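You operate a simulated robot arm through the tools that you are given. There is no shell and no other tool. Be economical: measure what you need, move in short steps, check, and stop when the job is done.

Carry out the task below with a simulated robot arm. There is one attempt and no reset: what you move stays moved.

TASK
Put two of the steel nuts from the grey tray floor in the teal tray.
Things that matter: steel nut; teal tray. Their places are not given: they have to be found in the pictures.

It is judged by the outcome, as a careful person would: the job done as asked, and still so three seconds after it is handed in. It fails if anything else is knocked over, pushed out of place, dropped, spilled or broken.

THE ROBOT
A 7-joint arm with a two-finger parallel gripper, fixed in place. Base frame: the origin is at the foot of the arm, x ahead of it, y to its left, z up; the work surface is at about z = 0. Lengths are in mm, angles in rad, forces in N, time in s.
With the tool pointing down near the work surface it reaches from about 240 to 620 mm from the base axis. Its first joint turns from -1.152 to 1.152 rad. Payload 2.6 kg.
Tool frame: the origin (TCP) lies between the finger pads and is the grasp point; the fingertips stand 30 mm ahead of it; z points along the fingers, y is the line along which they close. The gripper opens to 94 mm. The fingers are 28 mm wide and 10 mm thick; the gripper's body (50 by 96 mm) begins 55 mm behind the TCP.
Orientation is that of the tool frame in the base frame, as a unit quaternion [w, x, y, z]. With the fingers straight down and closing along the base's y, the tool's x points along the base's -x, its y along +y and its z along -z.

THE INTERFACE
- The arm moves only by the tool apply_moves. Its argument "plan" is a list of rows, each an object (a shift or turn left out is 0, a gripper value left out holds the last) with "linear": the shift along the tool's x, y, z in mm, a list of three; "yaw": the turn about the tool's z in rad; "fingers": the closure in counts, from 0 (fully open) to 255 (shut). In form: [{"linear": [x, y, z], "yaw": yaw, "fingers": fingers}, ...]. A call has 1 to 20 rows; each row is the pose to reach, as a shift and turn from the pose commanded when the call began, along the tool's axes at that moment. A row lasts 0.2 s, in which the tool goes at most 50 mm and 0.15 rad; a call with a longer step from one row to the next is refused whole, and so is a gripper value outside its range. A pose out of reach is approached as far as the arm can. The call stops where the force on the tool passes 40 N (or 10 N more than at its start, if that is more) or the arm is blocked; 0.2 s more then pass. The fingers move at their own pace (about 72 mm/s each) and stop on an object; they squeeze with about 29 N. The grip force told is the motor's: it shows also when the fingers shut on nothing. Time passes only in rows, and 0.2 s behind the last, so rows that repeat a pose let the fingers close. It gives the time, the measured TCP pose, the force on the tool (base axes), the opening and the grip force at its end, in the units of the frame above (readings bear some noise), and new pictures: "show" is both (left out), scene, wrist or none.
- Cameras (640 x 400 px; columns grow to the right, rows downward): "scene" is fixed at [38.7, 433.9, 564.4]; the picture's right is [-0.76, -0.65, 0.00], its down [-0.37, 0.43, -0.83] and it looks along [0.54, -0.63, -0.56] (base axes); focal length 352 px, centre (320, 200). "wrist" rides on the gripper at [-37, 0, -58] in the tool frame; the picture's right is [0.00, -1.00, 0.00], its down [0.97, 0.00, -0.24] and it looks along [0.24, 0.00, 0.97] (tool axes); focal length 218 px, centre (320, 200).
- measure_at(camera, pixels): for up to 12 pixels [column, row] of the newest picture of that camera ("zoom" is the newest enlarged one), the place [x, y, z] in the base frame of the surface seen there, good to about 2 mm. No time passes.
- close_up(camera, box): a new picture of the part [left, top, right, bottom] of that camera's present view, enlarged. No time passes.
- finish_job(): hands the job in; it is judged then, once.

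Work in short steps. Measure before you move; look again where a grasp or a placing could have gone wrong, and mend it. You have 60 turns and 120 pictures in all, the two below and enlarged ones among them. Open the gripper and draw the arm clear of the work before you hand the job in, unless the task says otherwise; then end with one line.

The tools are called as a command line: name --argument value ..., lists and objects as JSON in quotes. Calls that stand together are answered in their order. apply_moves: Moves the arm, as the interface text tells. Its arguments: {"type":"object","properties":{"plan":{"type":"array","items":{"type":"object","properties":{"linear":{"type":"array","items":{"type":"number"}},"yaw":{"type":"number"},"fingers":{"type":"number"}}}},"show":{"type":"string","enum":["both","scene","wrist","none"]}},"required":["plan"]} The other tools are called the same way: measure_at (camera, pixels) gives the place of the surface under pixels of a picture; close_up (camera, box) takes an enlarged picture of a part of a camera's view; finish_job () hands the job in.

At the start:

```text
time_s: 0.0
position: [288.6, -201.6, 206.4]
tool_rot: [-0.001, 0.0, 1.0, 0.001]
force: [0.0, -0.4, 0.3]
width: 94.2
grip_force: 0.1
```

scene: 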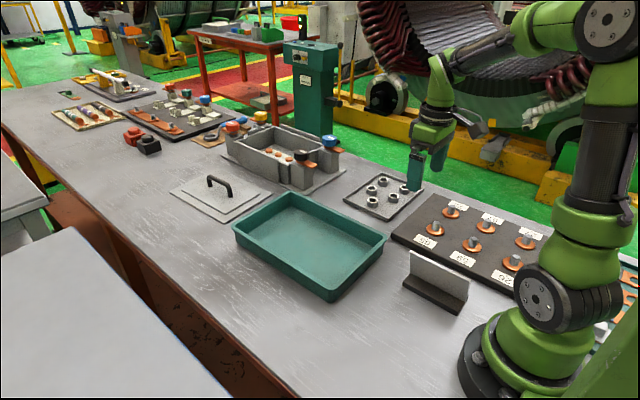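
wrist: 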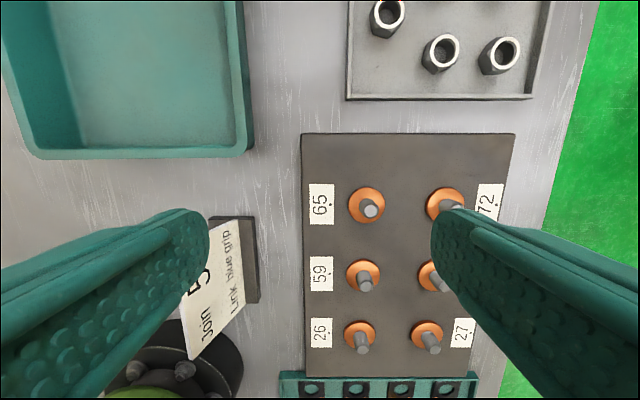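

The grey tray with nuts is at about scene (383,193) and the teal tray at (310,243). I'll enlarge the grey tray and look closer.

close_up --camera "scene" --box '[330, 150, 450, 225]'

measure_at --camera "scene" --pixels '[[372, 189], [383, 180], [377, 201], [395, 198], [404, 188], [310, 245], [250, 232], [330, 290], [385, 240], [290, 198], [385, 206], [280, 240]]'

```text
5.33 times, centred on (390, 188) of scene
```

zoom: 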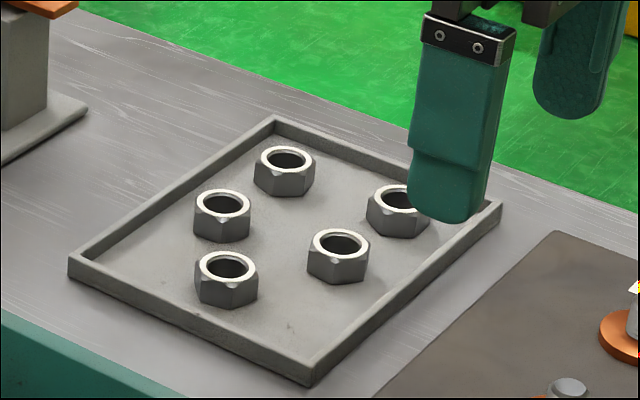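

```text
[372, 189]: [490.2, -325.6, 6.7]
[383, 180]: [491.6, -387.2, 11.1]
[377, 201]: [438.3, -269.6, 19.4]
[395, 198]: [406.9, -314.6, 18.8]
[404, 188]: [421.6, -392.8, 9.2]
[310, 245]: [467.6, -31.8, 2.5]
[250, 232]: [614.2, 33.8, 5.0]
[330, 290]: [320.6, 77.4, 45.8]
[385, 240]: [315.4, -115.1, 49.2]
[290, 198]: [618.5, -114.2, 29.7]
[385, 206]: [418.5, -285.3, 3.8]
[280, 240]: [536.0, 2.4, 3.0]
```

I'll move over the grey tray for a top-down look.

apply_moves --plan '[{"linear": [-40, -25, 0]}, {"linear": [-80, -50, 0]}, {"linear": [-115, -80, 0]}, {"linear": [-115, -80, 0]}]'

```text
time_s: 1.0
position: [403.9, -281.2, 209.3]
tool_rot: [0.001, 0.0, 1.0, 0.001]
force: [0.4, 0.9, -0.9]
width: 93.7
grip_force: 0.1
```

scene: 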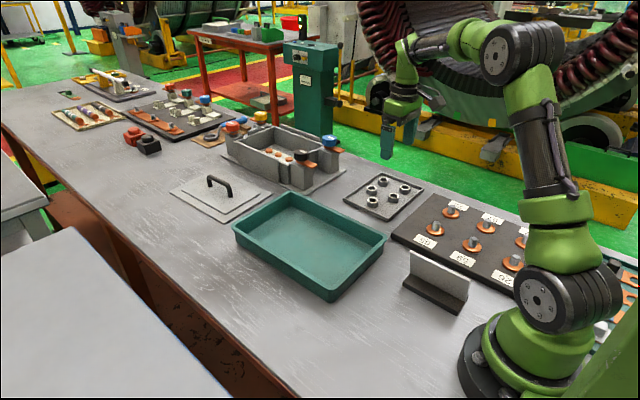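
wrist: 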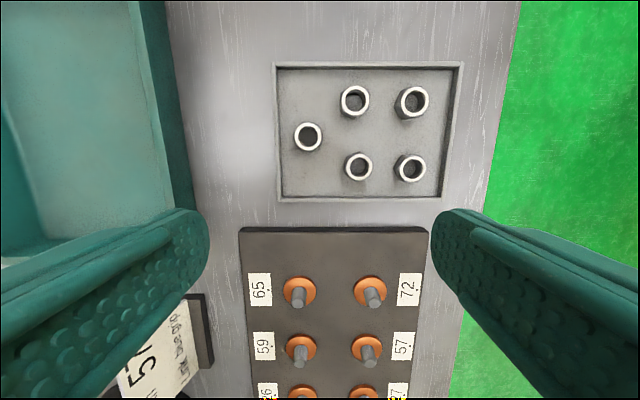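

The wrist view shows five nuts; candidates are (308,137) and (358,166). I'll enlarge it and measure the rims.

close_up --camera "wrist" --box '[260, 55, 476, 205]'

measure_at --camera "wrist" --pixels '[[308, 124], [308, 149], [296, 137], [320, 137], [358, 153], [358, 179], [346, 166], [370, 166], [300, 180], [280, 140], [370, 198]]'

```text
2.67 times, centred on (368, 130) of wrist
```

zoom: 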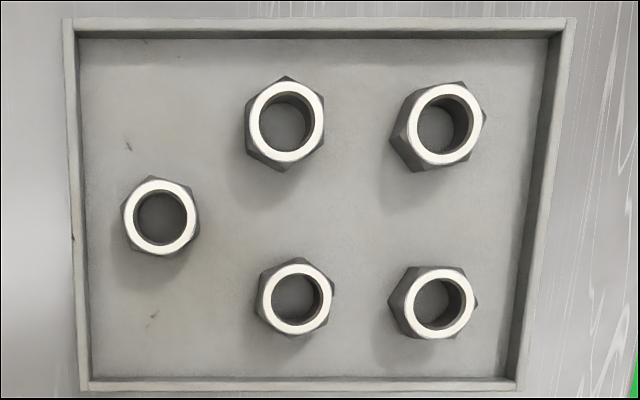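

```text
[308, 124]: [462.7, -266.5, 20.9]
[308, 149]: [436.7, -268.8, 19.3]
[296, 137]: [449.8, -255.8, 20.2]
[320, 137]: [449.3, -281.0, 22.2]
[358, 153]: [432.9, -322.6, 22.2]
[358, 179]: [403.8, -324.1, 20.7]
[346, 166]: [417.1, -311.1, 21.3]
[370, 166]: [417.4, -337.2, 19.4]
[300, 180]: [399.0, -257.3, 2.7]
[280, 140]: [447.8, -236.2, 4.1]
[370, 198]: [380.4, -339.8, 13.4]
```

close_up --camera "wrist" --box '[284, 117, 332, 147]'

close_up --camera "wrist" --box '[334, 151, 382, 181]'

```text
13.33 times, centred on (308, 132) of wrist
```

zoom: 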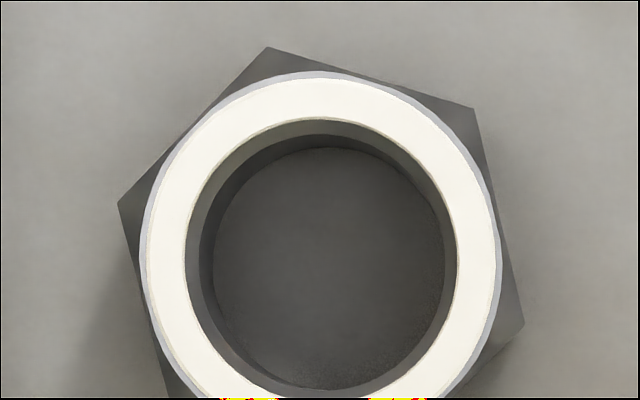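

```text
13.33 times, centred on (358, 166) of wrist
```

zoom: 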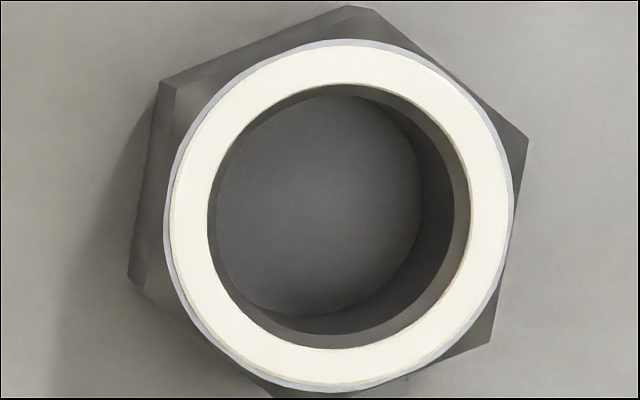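

Nut A centre is about (450,-268), top z 21. Its flats suit yaw -1.27, which keeps the fingers off the left wall. I'll hover above it with the fingers part closed.

apply_moves --plan '[{"linear": [-16, 5, 10], "yaw": -0.14, "fingers": 130}, {"linear": [-32, 10, 30], "yaw": -0.28}, {"linear": [-46, 13, 50], "yaw": -0.42}, {"linear": [-46, 13, 70], "yaw": -0.56}, {"linear": [-46, 13, 90], "yaw": -0.7}, {"linear": [-46, 13, 100], "yaw": -0.84}, {"linear": [-46, 13, 110], "yaw": -0.98}, {"linear": [-46, 13, 110], "yaw": -1.12}, {"linear": [-46, 13, 110], "yaw": -1.267}, {"linear": [-46, 13, 110], "yaw": -1.267}]'

```text
time_s: 3.2
position: [450.1, -269.4, 96.4]
tool_rot: [0.001, -0.593, 0.805, 0.0]
force: [0.7, -0.7, 0.6]
width: 46.0
grip_force: 0.1
```

scene: 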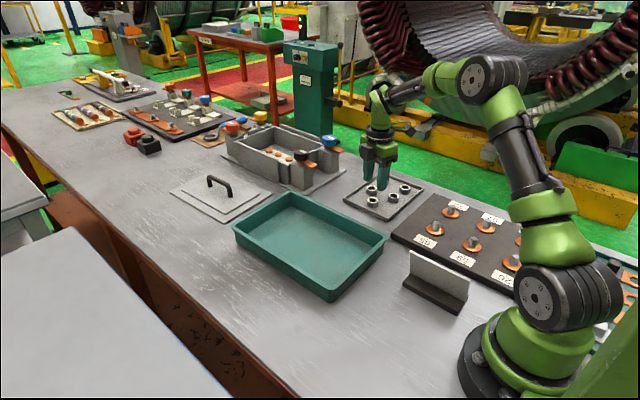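
wrist: 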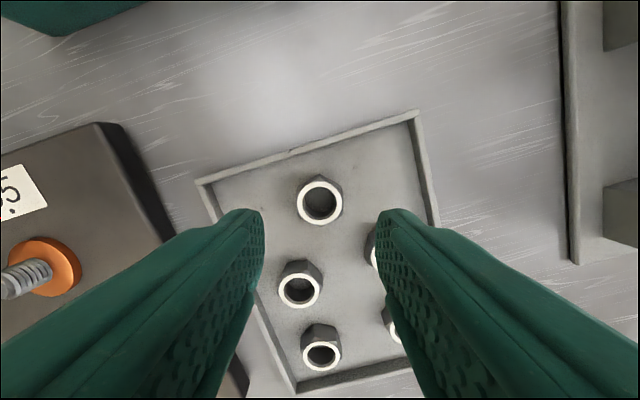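

measure_at --camera "wrist" --pixels '[[319, 183], [319, 221], [300, 201], [339, 201], [320, 160]]'

close_up --camera "wrist" --box '[256, 160, 384, 240]'

```text
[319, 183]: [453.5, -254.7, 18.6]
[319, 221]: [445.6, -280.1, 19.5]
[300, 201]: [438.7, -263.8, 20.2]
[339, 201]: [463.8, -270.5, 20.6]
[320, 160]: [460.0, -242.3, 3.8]
```

```text
5.00 times, centred on (320, 200) of wrist
```

zoom: 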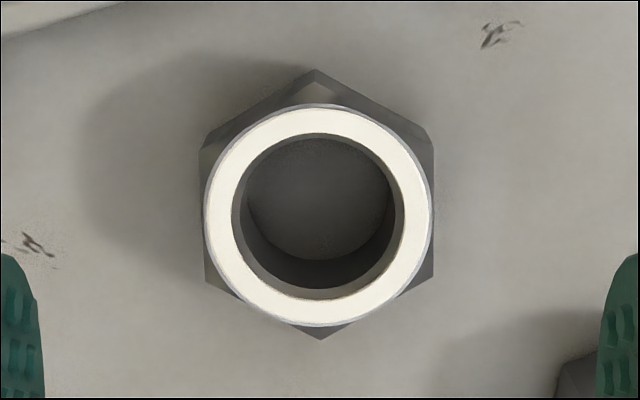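

The flats line up with the fingers and the centre is within 2 mm. I'll descend to TCP z about 37 and close.

apply_moves --plan '[{"linear": [-2, 0, 25]}, {"linear": [-2, 0, 45]}, {"linear": [-2, 0, 59]}, {"linear": [-2, 0, 59]}, {"linear": [-2, 0, 59], "fingers": 255}, {"linear": [-2, 0, 59]}, {"linear": [-2, 0, 59]}, {"linear": [-2, 0, 59]}]'

```text
time_s: 5.0
position: [451.7, -268.4, 38.3]
tool_rot: [0.0, -0.592, 0.806, -0.001]
force: [-0.4, 0.2, -0.5]
width: 29.1
grip_force: 29.4
```

scene: 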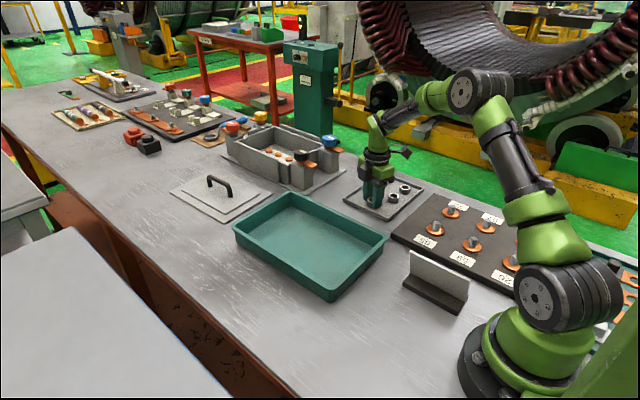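
wrist: 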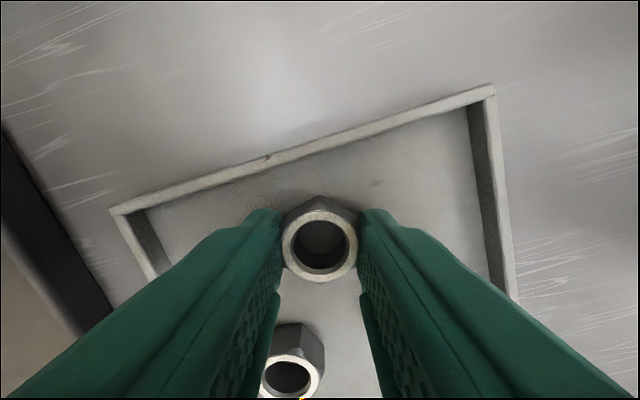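

Gripped at 29 mm. I'll lift it and carry it over the teal tray near (430,-43).

apply_moves --plan '[{"linear": [0, 0, -40]}, {"linear": [0, 0, -85]}, {"linear": [0, 0, -95]}, {"linear": [-35, 14, -95]}, {"linear": [-70, 29, -95]}, {"linear": [-105, 43, -95]}, {"linear": [-140, 58, -95]}, {"linear": [-175, 72, -95]}, {"linear": [-208, 86, -95]}, {"linear": [-208, 86, -95]}]'

```text
time_s: 7.2
position: [430.3, -41.9, 131.9]
tool_rot: [0.0, -0.592, 0.806, 0.0]
force: [-0.2, -1.3, -1.2]
width: 29.5
grip_force: 28.9
```

scene: 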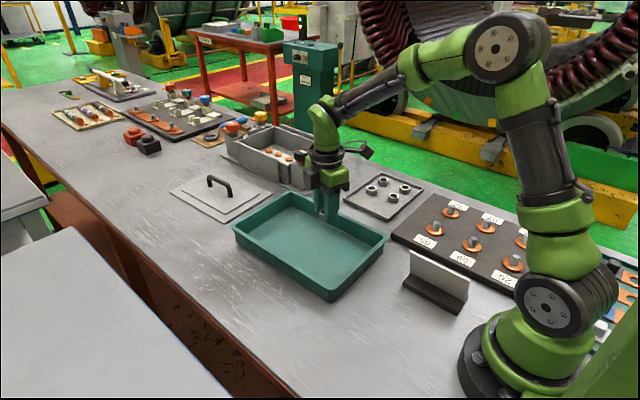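
wrist: 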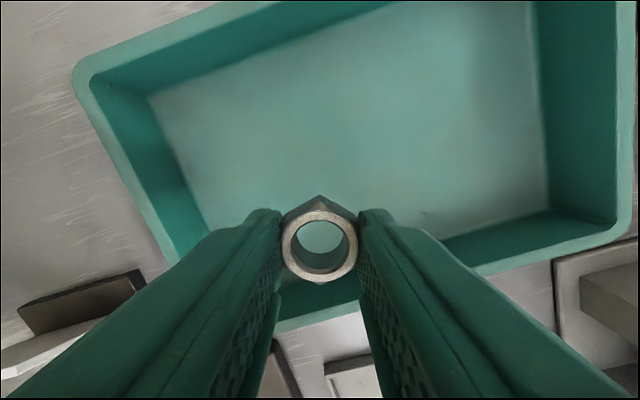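

I'll check the near wall and the floor before lowering.

measure_at --camera "wrist" --pixels '[[320, 185], [320, 300], [320, 320], [200, 225], [120, 180], [400, 150], [460, 265], [200, 85], [545, 200]]'

```text
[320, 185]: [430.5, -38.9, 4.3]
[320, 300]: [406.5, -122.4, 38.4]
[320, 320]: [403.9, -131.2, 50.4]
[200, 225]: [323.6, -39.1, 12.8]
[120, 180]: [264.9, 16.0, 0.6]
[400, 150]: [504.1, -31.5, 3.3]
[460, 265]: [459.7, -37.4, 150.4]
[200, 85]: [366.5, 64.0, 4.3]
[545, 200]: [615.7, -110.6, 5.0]
```

Floor is at z about 4 and the walls are well clear. I'll lower to TCP z about 40, open moderately and rise.

apply_moves --plan '[{"linear": [-15, 5, 30]}, {"linear": [-19, 6, 60]}, {"linear": [-19, 6, 80]}, {"linear": [-19, 6, 91]}, {"linear": [-19, 6, 91]}, {"linear": [-19, 6, 91], "fingers": 110}, {"linear": [-19, 6, 91]}, {"linear": [-19, 6, 91]}, {"linear": [-19, 6, 60]}, {"linear": [-19, 6, 20]}, {"linear": [-19, 6, 0]}, {"linear": [-19, 6, 0]}]'

```text
time_s: 9.8
position: [431.7, -22.9, 131.2]
tool_rot: [0.0, -0.592, 0.806, 0.001]
force: [0.3, 0.4, 0.6]
width: 53.6
grip_force: 0.0
```

scene: 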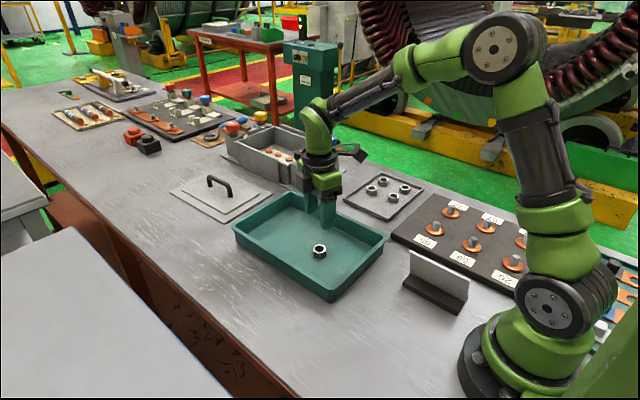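
wrist: 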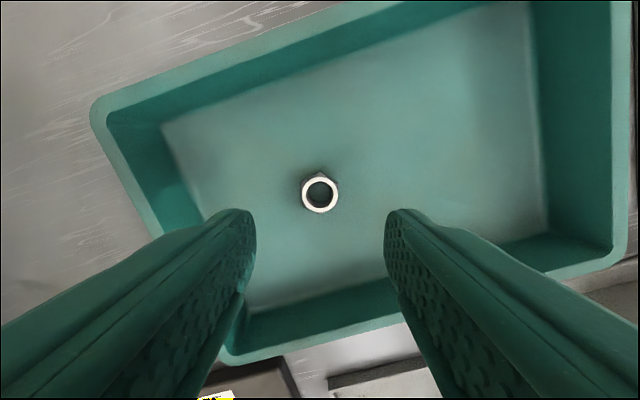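

Nut one sits in the teal tray at (320,195). Next is nut B at about (418,-324), yaw +0.16, with a 40 mm opening so the neighbour stays clear.

apply_moves --plan '[{"linear": [29, -7.8, 0], "yaw": 0.1427, "fingers": 146}, {"linear": [58, -15.5, 0], "yaw": 0.2854}, {"linear": [87, -23.3, 0], "yaw": 0.428}, {"linear": [116.5, -31, 0], "yaw": 0.571}, {"linear": [145.6, -38.9, 0], "yaw": 0.7135}, {"linear": [174.8, -46.6, 0], "yaw": 0.856}, {"linear": [204, -54.4, 0], "yaw": 0.999}, {"linear": [233, -62.2, 0], "yaw": 1.142}, {"linear": [262, -70, 0], "yaw": 1.284}, {"linear": [291.3, -77.7, 0], "yaw": 1.427}, {"linear": [291.3, -77.7, 35], "yaw": 1.427}, {"linear": [291.3, -77.7, 35], "yaw": 1.427}]'

```text
time_s: 12.4
position: [416.5, -324.0, 97.7]
tool_rot: [0.0, 0.079, 0.997, -0.001]
force: [0.9, 0.8, -0.6]
width: 39.9
grip_force: 0.0
```

scene: 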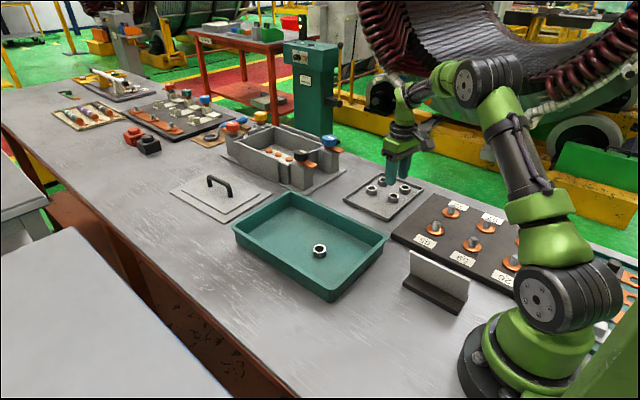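
wrist: 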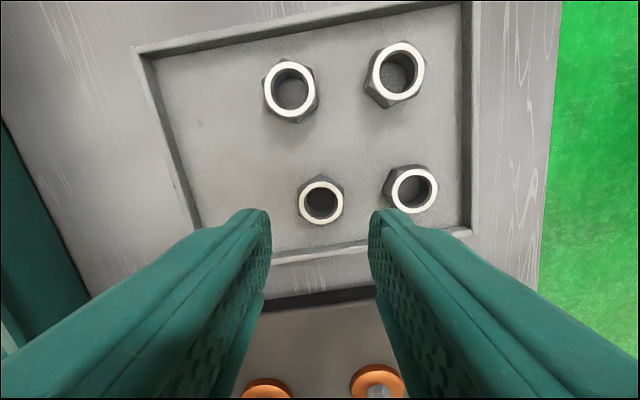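

measure_at --camera "wrist" --pixels '[[320, 184], [320, 222], [301, 202], [341, 202], [391, 188], [411, 169]]'

close_up --camera "wrist" --box '[256, 160, 448, 280]'

```text
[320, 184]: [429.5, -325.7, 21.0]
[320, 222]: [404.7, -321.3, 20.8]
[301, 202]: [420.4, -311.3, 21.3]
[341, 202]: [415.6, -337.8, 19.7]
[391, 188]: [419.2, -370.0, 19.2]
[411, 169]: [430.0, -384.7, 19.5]
```

```text
3.33 times, centred on (352, 220) of wrist
```

zoom: 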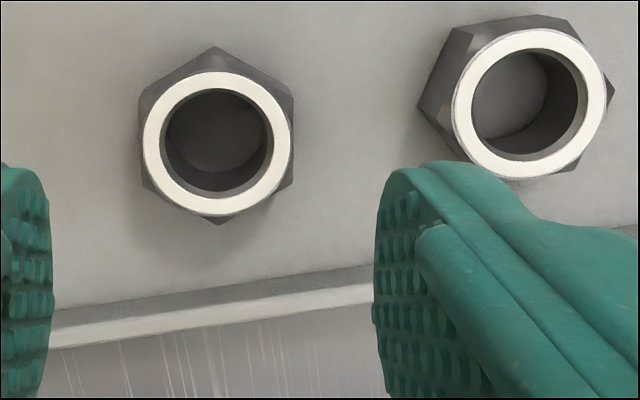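

Nut B is centred and its flats are aligned, with about 11 mm to the neighbour. Descend and grip.

apply_moves --plan '[{"linear": [-0.5, 0, 25]}, {"linear": [-0.5, 0, 45]}, {"linear": [-0.5, 0, 59]}, {"linear": [-0.5, 0, 59]}, {"linear": [-0.5, 0, 59], "fingers": 255}, {"linear": [-0.5, 0, 59]}, {"linear": [-0.5, 0, 59]}, {"linear": [-0.5, 0, 59]}]'

```text
time_s: 14.2
position: [418.7, -323.3, 40.0]
tool_rot: [0.0, 0.08, 0.997, 0.0]
force: [-0.3, 1.0, -0.6]
width: 29.5
grip_force: 29.2
```

scene: 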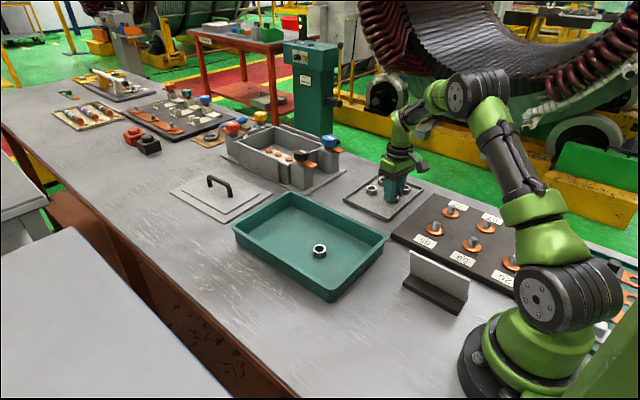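
wrist: 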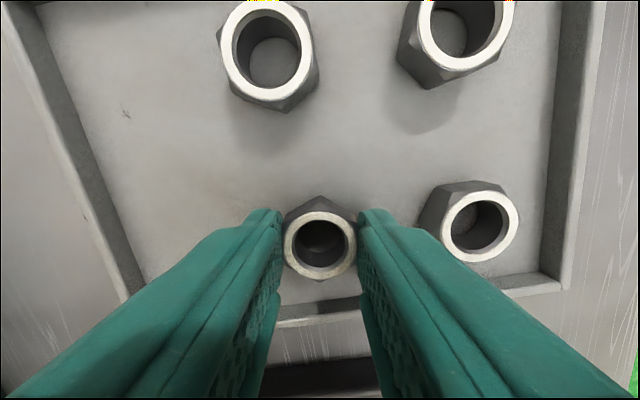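

Gripped. Lift and carry it to about (510,-30) in the teal tray, clear of the first nut.

apply_moves --plan '[{"linear": [0, 0, -40]}, {"linear": [0, 0, -85]}, {"linear": [0, 0, -95]}, {"linear": [-5.4, 38, -95]}, {"linear": [-10.7, 76, -95]}, {"linear": [-16, 114, -95]}, {"linear": [-21.4, 152, -95]}, {"linear": [-26.8, 190, -95]}, {"linear": [-32, 228, -95]}, {"linear": [-37.5, 266, -95]}, {"linear": [-42.9, 303.8, -95]}, {"linear": [-42.9, 303.8, -95]}]'

```text
time_s: 16.8
position: [510.9, -29.5, 133.2]
tool_rot: [0.0, 0.08, 0.997, -0.001]
force: [0.4, -0.4, -0.1]
width: 29.3
grip_force: 28.7
```

scene: 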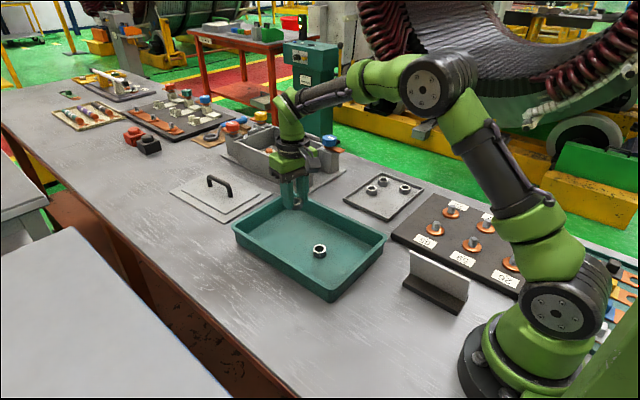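
wrist: 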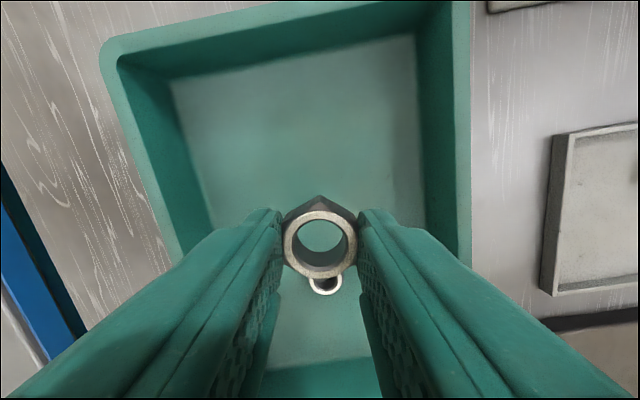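

Still held, and the target spot is clear. Lower, open and rise.

apply_moves --plan '[{"linear": [0, 0, 35]}, {"linear": [0, 0, 65]}, {"linear": [0, 0, 82]}, {"linear": [0, 0, 92.5]}, {"linear": [0, 0, 92.5]}, {"linear": [0, 0, 92.5], "fingers": 110}, {"linear": [0, 0, 92.5]}, {"linear": [0, 0, 92.5]}, {"linear": [0, 0, 60]}, {"linear": [0, 0, 20]}, {"linear": [0, 0, -20]}, {"linear": [0, 0, -60]}, {"linear": [0, 0, -80], "fingers": 0}, {"linear": [0, 0, -80]}]'

```text
time_s: 19.8
position: [507.4, -34.2, 212.5]
tool_rot: [0.0, 0.08, 0.997, 0.001]
force: [0.5, 0.3, -0.5]
width: 93.9
grip_force: 0.0
```

scene: 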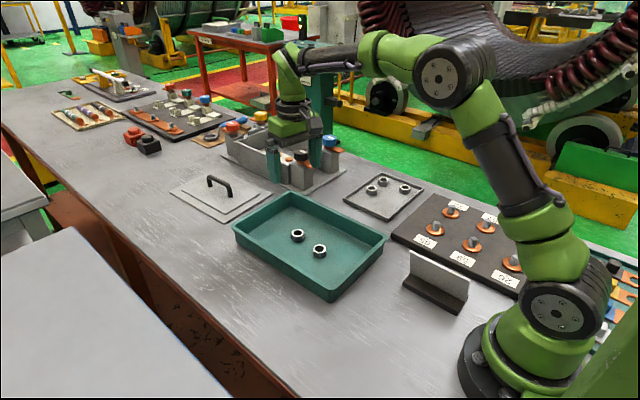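
wrist: 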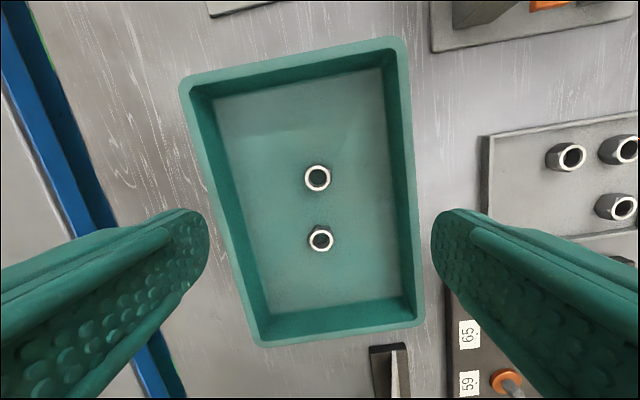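

Both nuts lie flat in the teal tray, three remain in the grey tray, and the arm is open and clear above. Handing in.

finish_job

```text
The job is handed in.
```

Two steel nuts from the grey tray are now in the teal tray; nothing else appeared disturbed in the final pictures, and the job is handed in.
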